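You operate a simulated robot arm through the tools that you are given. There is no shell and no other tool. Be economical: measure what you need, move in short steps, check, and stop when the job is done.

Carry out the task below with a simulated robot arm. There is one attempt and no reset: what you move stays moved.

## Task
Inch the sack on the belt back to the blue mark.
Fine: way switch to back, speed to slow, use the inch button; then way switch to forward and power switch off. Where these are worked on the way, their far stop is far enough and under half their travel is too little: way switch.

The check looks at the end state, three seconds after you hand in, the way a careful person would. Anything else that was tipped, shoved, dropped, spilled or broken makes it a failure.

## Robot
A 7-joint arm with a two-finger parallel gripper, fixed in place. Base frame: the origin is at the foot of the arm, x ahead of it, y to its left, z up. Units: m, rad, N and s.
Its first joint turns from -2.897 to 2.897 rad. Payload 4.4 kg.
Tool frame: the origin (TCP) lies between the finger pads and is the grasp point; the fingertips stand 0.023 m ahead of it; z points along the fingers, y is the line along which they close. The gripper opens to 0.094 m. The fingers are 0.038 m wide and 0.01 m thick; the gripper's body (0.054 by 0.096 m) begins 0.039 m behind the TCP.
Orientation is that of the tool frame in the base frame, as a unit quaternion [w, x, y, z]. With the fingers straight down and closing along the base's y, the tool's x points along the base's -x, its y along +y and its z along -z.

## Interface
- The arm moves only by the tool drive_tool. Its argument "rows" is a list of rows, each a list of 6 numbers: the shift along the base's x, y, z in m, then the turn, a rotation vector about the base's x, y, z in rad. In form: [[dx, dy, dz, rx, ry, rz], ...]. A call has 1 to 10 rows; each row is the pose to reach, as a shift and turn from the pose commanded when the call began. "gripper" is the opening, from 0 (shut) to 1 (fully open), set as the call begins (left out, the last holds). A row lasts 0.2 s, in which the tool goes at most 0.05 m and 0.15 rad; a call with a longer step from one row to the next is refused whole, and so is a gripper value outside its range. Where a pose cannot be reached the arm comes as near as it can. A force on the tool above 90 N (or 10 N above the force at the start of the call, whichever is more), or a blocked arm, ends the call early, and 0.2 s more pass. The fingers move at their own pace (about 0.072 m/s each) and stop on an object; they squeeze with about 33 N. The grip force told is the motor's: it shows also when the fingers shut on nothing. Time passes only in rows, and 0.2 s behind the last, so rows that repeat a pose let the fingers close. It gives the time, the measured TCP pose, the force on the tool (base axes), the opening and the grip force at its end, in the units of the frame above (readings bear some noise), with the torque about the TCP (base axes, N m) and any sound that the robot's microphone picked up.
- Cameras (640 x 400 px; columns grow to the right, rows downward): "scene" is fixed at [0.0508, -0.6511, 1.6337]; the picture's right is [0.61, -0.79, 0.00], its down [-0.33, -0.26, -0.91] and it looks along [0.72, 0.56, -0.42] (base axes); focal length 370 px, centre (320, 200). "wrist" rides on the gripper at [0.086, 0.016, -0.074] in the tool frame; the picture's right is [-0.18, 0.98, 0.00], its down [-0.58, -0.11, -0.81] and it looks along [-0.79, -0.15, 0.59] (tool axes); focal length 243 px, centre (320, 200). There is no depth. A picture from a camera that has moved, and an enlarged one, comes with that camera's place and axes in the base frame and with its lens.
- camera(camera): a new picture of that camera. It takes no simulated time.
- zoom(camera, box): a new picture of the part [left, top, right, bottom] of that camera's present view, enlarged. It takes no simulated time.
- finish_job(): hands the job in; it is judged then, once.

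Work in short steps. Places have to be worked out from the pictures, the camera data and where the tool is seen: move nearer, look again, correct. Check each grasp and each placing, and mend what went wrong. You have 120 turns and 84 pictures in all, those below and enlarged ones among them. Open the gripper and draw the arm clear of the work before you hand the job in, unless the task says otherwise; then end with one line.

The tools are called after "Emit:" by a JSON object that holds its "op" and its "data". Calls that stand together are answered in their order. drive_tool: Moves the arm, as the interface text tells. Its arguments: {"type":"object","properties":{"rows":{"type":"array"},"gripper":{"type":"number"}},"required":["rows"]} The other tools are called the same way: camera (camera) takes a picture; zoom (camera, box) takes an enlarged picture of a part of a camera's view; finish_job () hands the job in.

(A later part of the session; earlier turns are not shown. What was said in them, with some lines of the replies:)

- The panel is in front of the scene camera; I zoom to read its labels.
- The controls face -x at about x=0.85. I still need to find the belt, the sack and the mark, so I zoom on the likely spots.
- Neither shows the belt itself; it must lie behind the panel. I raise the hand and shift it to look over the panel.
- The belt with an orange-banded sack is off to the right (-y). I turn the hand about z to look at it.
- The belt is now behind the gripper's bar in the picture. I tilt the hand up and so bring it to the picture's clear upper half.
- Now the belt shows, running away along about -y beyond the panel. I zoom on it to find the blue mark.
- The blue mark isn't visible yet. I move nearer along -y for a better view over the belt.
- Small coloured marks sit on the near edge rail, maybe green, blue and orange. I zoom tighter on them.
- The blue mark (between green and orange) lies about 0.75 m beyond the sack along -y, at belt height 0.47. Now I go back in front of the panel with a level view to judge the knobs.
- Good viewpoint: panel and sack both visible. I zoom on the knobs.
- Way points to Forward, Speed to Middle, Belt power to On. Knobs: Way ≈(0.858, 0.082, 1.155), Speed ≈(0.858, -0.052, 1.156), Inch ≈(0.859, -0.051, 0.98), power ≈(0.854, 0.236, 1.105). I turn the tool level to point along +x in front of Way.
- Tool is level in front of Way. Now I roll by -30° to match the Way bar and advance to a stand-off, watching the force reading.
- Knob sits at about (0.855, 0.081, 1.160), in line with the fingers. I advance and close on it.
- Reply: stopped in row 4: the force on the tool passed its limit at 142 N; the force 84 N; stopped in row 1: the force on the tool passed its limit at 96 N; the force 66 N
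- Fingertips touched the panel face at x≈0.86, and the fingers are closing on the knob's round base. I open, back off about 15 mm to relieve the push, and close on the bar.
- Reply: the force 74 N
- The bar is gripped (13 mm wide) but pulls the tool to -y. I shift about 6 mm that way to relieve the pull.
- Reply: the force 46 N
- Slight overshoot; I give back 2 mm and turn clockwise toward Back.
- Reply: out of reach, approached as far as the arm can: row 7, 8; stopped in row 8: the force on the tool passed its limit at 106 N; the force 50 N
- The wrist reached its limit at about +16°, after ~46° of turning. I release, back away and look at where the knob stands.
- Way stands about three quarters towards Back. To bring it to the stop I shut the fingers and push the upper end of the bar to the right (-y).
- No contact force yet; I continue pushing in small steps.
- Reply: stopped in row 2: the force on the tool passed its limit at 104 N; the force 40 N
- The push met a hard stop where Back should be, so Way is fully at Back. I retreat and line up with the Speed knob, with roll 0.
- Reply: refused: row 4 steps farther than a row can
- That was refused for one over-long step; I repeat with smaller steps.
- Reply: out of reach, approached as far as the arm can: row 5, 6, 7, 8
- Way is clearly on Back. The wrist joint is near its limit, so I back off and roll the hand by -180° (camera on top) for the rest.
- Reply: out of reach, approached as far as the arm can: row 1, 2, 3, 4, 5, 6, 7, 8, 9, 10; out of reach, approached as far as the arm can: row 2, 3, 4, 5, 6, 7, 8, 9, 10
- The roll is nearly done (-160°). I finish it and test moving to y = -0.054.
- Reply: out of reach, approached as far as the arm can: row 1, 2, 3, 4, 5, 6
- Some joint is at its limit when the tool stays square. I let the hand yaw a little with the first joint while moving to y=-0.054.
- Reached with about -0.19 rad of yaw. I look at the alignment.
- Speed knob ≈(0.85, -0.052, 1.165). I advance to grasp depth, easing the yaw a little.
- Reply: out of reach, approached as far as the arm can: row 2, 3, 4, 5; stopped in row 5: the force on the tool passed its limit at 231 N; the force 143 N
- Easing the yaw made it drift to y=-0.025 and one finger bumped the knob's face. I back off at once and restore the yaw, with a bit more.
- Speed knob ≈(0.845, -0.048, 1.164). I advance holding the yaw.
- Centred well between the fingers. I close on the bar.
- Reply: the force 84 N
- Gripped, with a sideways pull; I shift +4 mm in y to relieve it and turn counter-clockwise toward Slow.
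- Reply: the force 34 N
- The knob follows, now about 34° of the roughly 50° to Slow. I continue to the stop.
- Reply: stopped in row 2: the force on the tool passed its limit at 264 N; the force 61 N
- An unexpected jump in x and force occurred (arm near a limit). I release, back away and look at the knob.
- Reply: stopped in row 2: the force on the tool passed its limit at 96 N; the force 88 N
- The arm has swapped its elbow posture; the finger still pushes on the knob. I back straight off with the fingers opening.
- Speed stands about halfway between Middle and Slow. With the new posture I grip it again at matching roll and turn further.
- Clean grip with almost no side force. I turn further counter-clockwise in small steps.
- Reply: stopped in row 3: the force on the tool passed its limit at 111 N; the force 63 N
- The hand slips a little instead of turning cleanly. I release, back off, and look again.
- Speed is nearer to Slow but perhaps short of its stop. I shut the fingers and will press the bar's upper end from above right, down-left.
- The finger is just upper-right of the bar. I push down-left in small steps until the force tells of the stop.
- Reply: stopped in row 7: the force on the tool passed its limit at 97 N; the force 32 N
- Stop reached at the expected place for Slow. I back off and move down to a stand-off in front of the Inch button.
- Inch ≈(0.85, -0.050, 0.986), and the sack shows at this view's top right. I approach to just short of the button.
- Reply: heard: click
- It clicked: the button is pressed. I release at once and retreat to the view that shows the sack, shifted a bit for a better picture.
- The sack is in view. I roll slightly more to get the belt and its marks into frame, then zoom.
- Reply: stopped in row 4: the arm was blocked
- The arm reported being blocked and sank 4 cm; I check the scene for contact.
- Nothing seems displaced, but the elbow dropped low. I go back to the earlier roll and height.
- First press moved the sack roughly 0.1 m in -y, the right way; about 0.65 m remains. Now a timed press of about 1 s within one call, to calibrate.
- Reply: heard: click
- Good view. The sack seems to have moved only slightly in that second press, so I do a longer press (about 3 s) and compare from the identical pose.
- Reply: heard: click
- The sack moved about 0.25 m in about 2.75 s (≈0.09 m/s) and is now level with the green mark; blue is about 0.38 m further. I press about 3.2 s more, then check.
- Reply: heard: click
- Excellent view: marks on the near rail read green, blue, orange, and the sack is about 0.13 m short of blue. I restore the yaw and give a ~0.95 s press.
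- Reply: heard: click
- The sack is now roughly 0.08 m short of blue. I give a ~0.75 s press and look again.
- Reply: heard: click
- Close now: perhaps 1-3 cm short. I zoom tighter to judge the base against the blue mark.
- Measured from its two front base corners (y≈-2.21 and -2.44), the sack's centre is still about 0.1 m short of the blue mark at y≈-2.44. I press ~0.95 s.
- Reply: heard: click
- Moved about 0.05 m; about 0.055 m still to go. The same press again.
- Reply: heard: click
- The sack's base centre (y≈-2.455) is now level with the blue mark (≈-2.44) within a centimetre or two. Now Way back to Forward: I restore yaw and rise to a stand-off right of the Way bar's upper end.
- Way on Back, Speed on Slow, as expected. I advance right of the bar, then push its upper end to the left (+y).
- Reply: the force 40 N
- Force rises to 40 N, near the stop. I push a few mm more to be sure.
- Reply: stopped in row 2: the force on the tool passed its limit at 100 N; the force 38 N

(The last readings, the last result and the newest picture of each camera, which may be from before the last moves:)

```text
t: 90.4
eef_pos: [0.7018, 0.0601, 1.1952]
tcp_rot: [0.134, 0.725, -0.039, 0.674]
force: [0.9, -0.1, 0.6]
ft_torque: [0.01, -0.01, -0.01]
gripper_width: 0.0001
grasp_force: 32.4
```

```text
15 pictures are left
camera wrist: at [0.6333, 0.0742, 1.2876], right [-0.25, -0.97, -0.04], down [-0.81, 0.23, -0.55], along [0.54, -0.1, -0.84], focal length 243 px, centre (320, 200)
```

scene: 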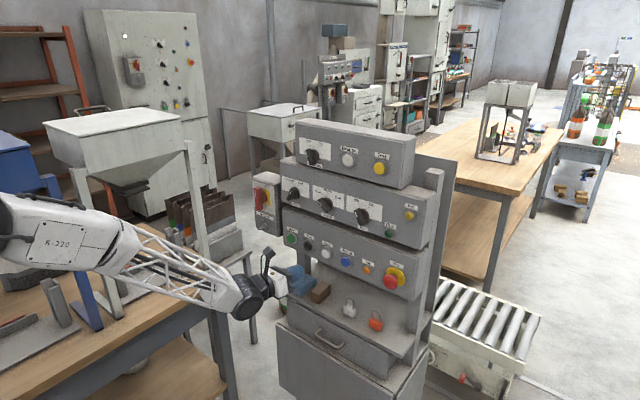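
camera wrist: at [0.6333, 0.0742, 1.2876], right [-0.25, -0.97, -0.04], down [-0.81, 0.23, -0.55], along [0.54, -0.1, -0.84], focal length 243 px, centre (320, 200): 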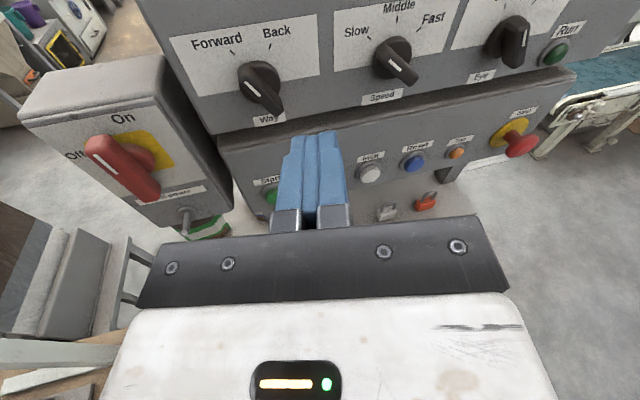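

Way is on Forward. Next the belt power handle at ≈(0.85, 0.236, 1.107): I go right of its upper end and will sweep it counter-clockwise to Off.

Emit:
{"op": "drive_tool", "data": {"rows": [[0, 0.04, -0.015, 0, 0, 0], [0, 0.08, -0.03, 0, 0, 0], [0, 0.115, -0.045, 0, 0, 0], [0, 0.146, -0.058, 0, 0, 0], [0.04, 0.146, -0.058, 0, 0, 0], [0.08, 0.146, -0.058, 0, 0, 0], [0.11, 0.146, -0.058, 0, 0, 0], [0.11, 0.146, -0.058, 0, 0, 0]]}}

Emit:
{"op": "camera", "data": {"camera": "wrist"}}

Emit:
{"op": "zoom", "data": {"camera": "scene", "box": [200, 140, 360, 240]}}

```text
t: 92.2
eef_pos: [0.8119, 0.2054, 1.1369]
tcp_rot: [0.133, 0.725, -0.039, 0.674]
force: [0.4, -0.3, -0.4]
ft_torque: [-0.03, -0.02, -0.02]
gripper_width: 0.0001
grasp_force: 33.0
```

```text
14 pictures are left
camera wrist: at [0.7433, 0.22, 1.2307], right [-0.25, -0.97, -0.04], down [-0.81, 0.23, -0.55], along [0.54, -0.1, -0.84], focal length 243 px, centre (320, 200)
```

wrist: 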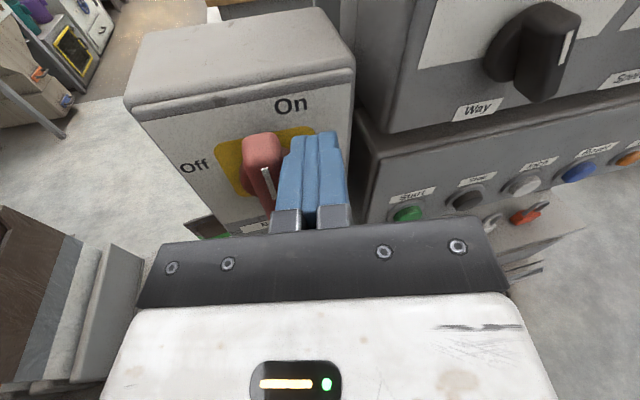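

```text
4.00 times, centred on (280, 190) of scene
camera zoom: at [0.0508, -0.6511, 1.6337], right [0.61, -0.79, 0.0], down [-0.33, -0.26, -0.91], along [0.72, 0.56, -0.42], focal length 1480 px, centre (480, 240)
```

zoom: 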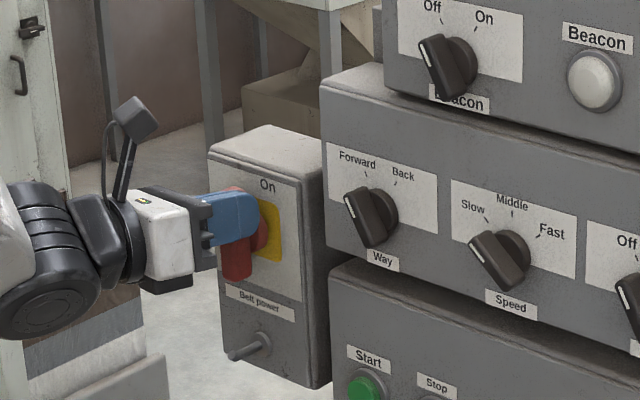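

The finger is right beside the handle's upper end. I go 10 mm deeper and sweep it along an arc toward Off.

Emit:
{"op": "drive_tool", "data": {"rows": [[0.01, 0, 0, 0, 0, 0], [0.01, 0.008, 0.001, 0, 0, 0], [0.01, 0.018, 0.004, 0, 0, 0], [0.01, 0.03, 0.007, 0, 0, 0], [0.01, 0.042, 0.008, 0, 0, 0], [0.01, 0.052, 0.007, 0, 0, 0], [0.01, 0.06, 0.005, 0, 0, 0], [0.01, 0.066, 0.002, 0, 0, 0], [0.01, 0.069, -0.002, 0, 0, 0]]}}

Emit:
{"op": "camera", "data": {"camera": "wrist"}}

```text
t: 94.2
eef_pos: [0.8225, 0.276, 1.1369]
tcp_rot: [0.133, 0.725, -0.039, 0.675]
force: [0.4, 0.5, -0.5]
ft_torque: [-0.01, 0.03, 0.0]
gripper_width: 0.0002
grasp_force: 32.9
```

```text
12 pictures are left
camera wrist: at [0.7537, 0.2891, 1.2292], right [-0.25, -0.97, -0.04], down [-0.81, 0.23, -0.55], along [0.54, -0.1, -0.84], focal length 243 px, centre (320, 200)
```

wrist: 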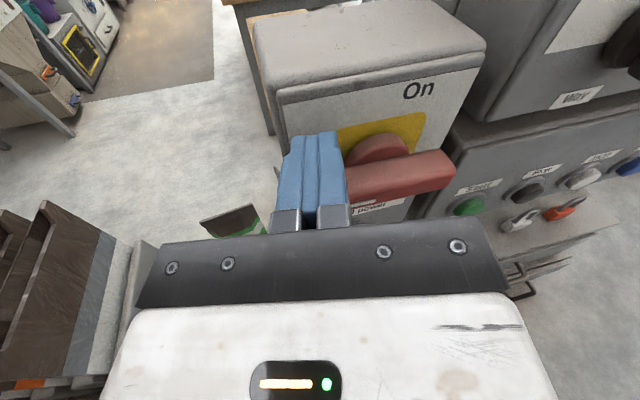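

The handle is horizontal now. I press its left end down gently to confirm the stop, then retreat.

Emit:
{"op": "drive_tool", "data": {"rows": [[0, 0, -0.003, 0, 0, 0], [0, 0, -0.006, 0, 0, 0], [0, 0, -0.009, 0, 0, 0], [0, 0, -0.011, 0, 0, 0]]}}

Emit:
{"op": "drive_tool", "data": {"rows": [[0, 0, 0.012, 0, 0, 0], [-0.04, 0, 0.015, 0, 0, 0], [-0.08, -0.02, 0.015, 0, 0, 0], [-0.12, -0.05, 0.015, 0, 0, 0], [-0.14, -0.09, 0.015, 0, 0, 0]]}}

Emit:
{"op": "camera", "data": {"camera": "wrist"}}

```text
t: 95.3
eef_pos: [0.8229, 0.2755, 1.1343]
tcp_rot: [0.134, 0.721, -0.043, 0.679]
force: [3.1, 2.0, 15.0]
ft_torque: [-0.04, -0.36, -0.1]
gripper_width: 0.0
grasp_force: 33.2
stopped in row 4: the force on the tool passed its limit at 93 N (the readings are from after the stop); the commanded pose is now the measured one
```

```text
t: 96.5
eef_pos: [0.6833, 0.1862, 1.1467]
tcp_rot: [0.132, 0.722, -0.04, 0.677]
force: [-0.1, 0.0, -0.5]
ft_torque: [-0.01, 0.02, 0.02]
gripper_width: 0.0
grasp_force: 32.6
```

```text
11 pictures are left
camera wrist: at [0.6136, 0.199, 1.2398], right [-0.25, -0.97, -0.05], down [-0.8, 0.23, -0.55], along [0.55, -0.1, -0.83], focal length 243 px, centre (320, 200)
```

wrist: 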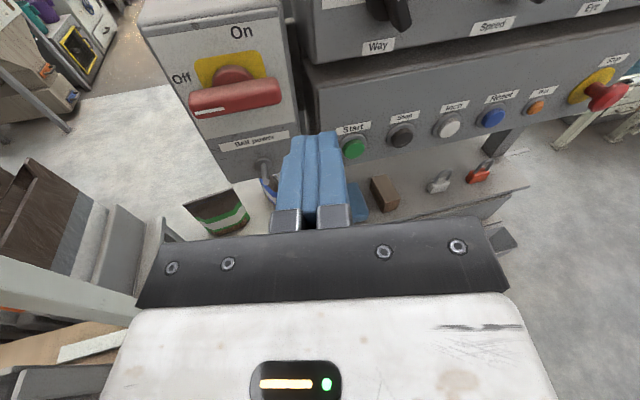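

Power is at Off. I open the gripper, draw the arm back, and take a final look at panel and sack.

Emit:
{"op": "drive_tool", "data": {"rows": [[-0.02, -0.03, 0.03, 0, 0, 0], [-0.04, -0.06, 0.06, 0, 0, 0], [-0.06, -0.09, 0.09, 0, 0, 0], [-0.08, -0.12, 0.12, 0, 0, -0.1], [-0.08, -0.15, 0.14, 0, 0, -0.2], [-0.08, -0.17, 0.15, 0, 0, -0.3], [-0.08, -0.17, 0.15, 0, 0, -0.3]], "gripper": 1.0}}

Emit:
{"op": "camera", "data": {"camera": "wrist"}}

Emit:
{"op": "camera", "data": {"camera": "scene"}}

Emit:
{"op": "zoom", "data": {"camera": "scene", "box": [240, 150, 440, 275]}}

```text
t: 98.1
eef_pos: [0.604, 0.015, 1.297]
tcp_rot: [0.232, 0.708, -0.148, 0.65]
force: [0.2, 0.8, 0.8]
ft_torque: [0.01, 0.03, -0.03]
gripper_width: 0.094
grasp_force: 0.0
```

```text
10 pictures are left
camera wrist: at [0.5409, 0.0491, 1.3896], right [-0.52, -0.85, -0.05], down [-0.7, 0.46, -0.55], along [0.49, -0.26, -0.83], focal length 243 px, centre (320, 200)
```

wrist: 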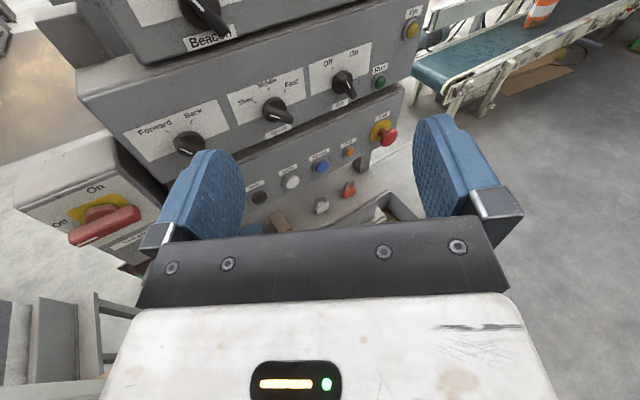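

```text
9 pictures are left
```

scene: 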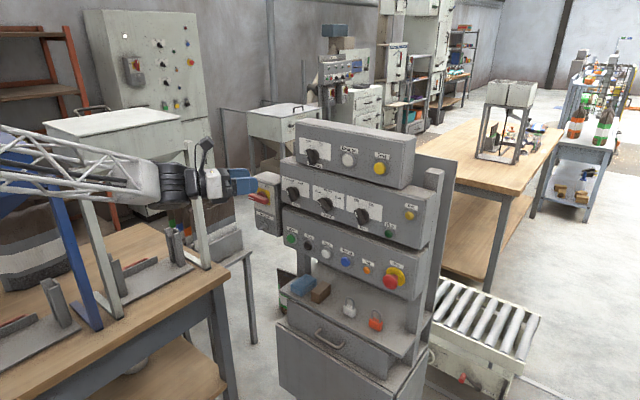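

```text
3.20 times, centred on (340, 212) of scene
camera zoom: at [0.0508, -0.6511, 1.6337], right [0.61, -0.79, 0.0], down [-0.33, -0.26, -0.91], along [0.72, 0.56, -0.42], focal length 1184 px, centre (256, 160)
```

zoom: 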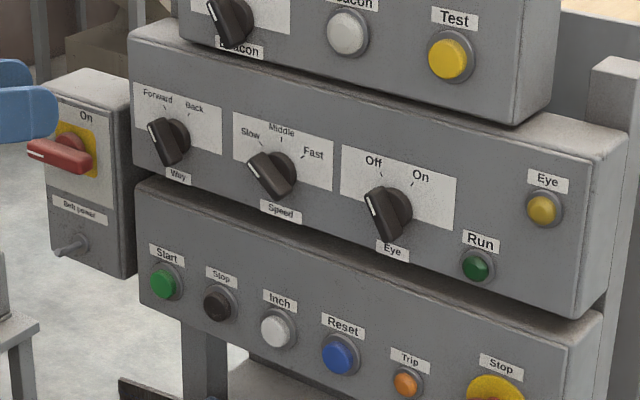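

All controls are right. One more check of the sack from this second viewpoint, tilting the view up a little.

Emit:
{"op": "drive_tool", "data": {"rows": [[0, 0, 0.02, -0.06, -0.11, 0], [0, 0, 0.04, -0.12, -0.22, 0], [0, 0, 0.06, -0.165, -0.308, 0], [0, 0, 0.08, -0.19, -0.36, 0]]}}

Emit:
{"op": "zoom", "data": {"camera": "wrist", "box": [440, 0, 640, 130]}}

```text
t: 99.1
eef_pos: [0.6041, 0.0166, 1.3768]
tcp_rot: [0.268, 0.555, -0.125, 0.778]
force: [-0.5, 0.0, 0.0]
ft_torque: [0.01, 0.0, 0.0]
gripper_width: 0.0939
grasp_force: 0.0
```

```text
3.08 times, centred on (540, 65) of wrist
camera zoom: at [0.5145, 0.0638, 1.4339], right [-0.5, -0.86, -0.07], down [-0.44, 0.32, -0.84], along [0.74, -0.39, -0.54], focal length 746 px, centre (-357, 615)
```

zoom: 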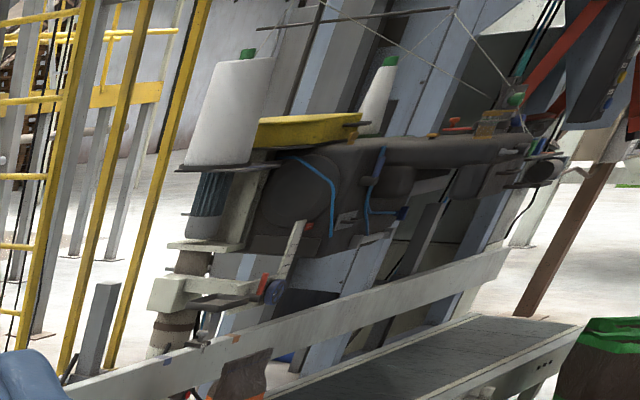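

Emit:
{"op": "zoom", "data": {"camera": "wrist", "box": [480, 90, 640, 190]}}

```text
4.00 times, centred on (560, 140) of wrist
camera zoom: at [0.5145, 0.0638, 1.4339], right [-0.5, -0.86, -0.07], down [-0.44, 0.32, -0.84], along [0.74, -0.39, -0.54], focal length 970 px, centre (-640, 440)
```

zoom: 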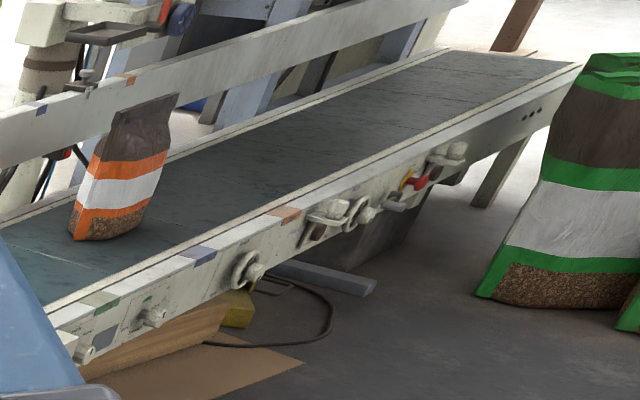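

Geometry here hints at a possible small offset; I zoom tighter to compare with the seam direction.

Emit:
{"op": "zoom", "data": {"camera": "wrist", "box": [485, 120, 565, 170]}}

```text
8.00 times, centred on (525, 145) of wrist
camera zoom: at [0.5145, 0.0638, 1.4339], right [-0.5, -0.86, -0.07], down [-0.44, 0.32, -0.84], along [0.74, -0.39, -0.54], focal length 1941 px, centre (-1320, 640)
```

zoom: 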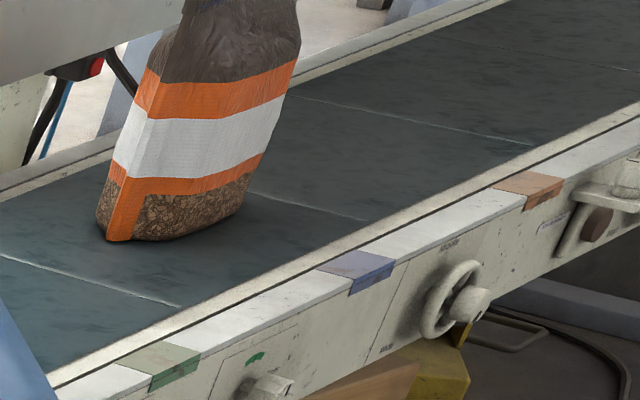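

Compared along the belt seams, the sack's centre is level with the blue mark within about 2 cm, and the controls are set. The gripper is open and the arm is clear of the panel, so I hand in.

Emit:
{"op": "finish_job", "data": {}}

```text
The job is handed in.
```

The sack is level with the blue mark, to within about 2 cm as judged from the pictures. The way switch is on Forward, speed on Slow and belt power Off. The arm is clear with its gripper open.
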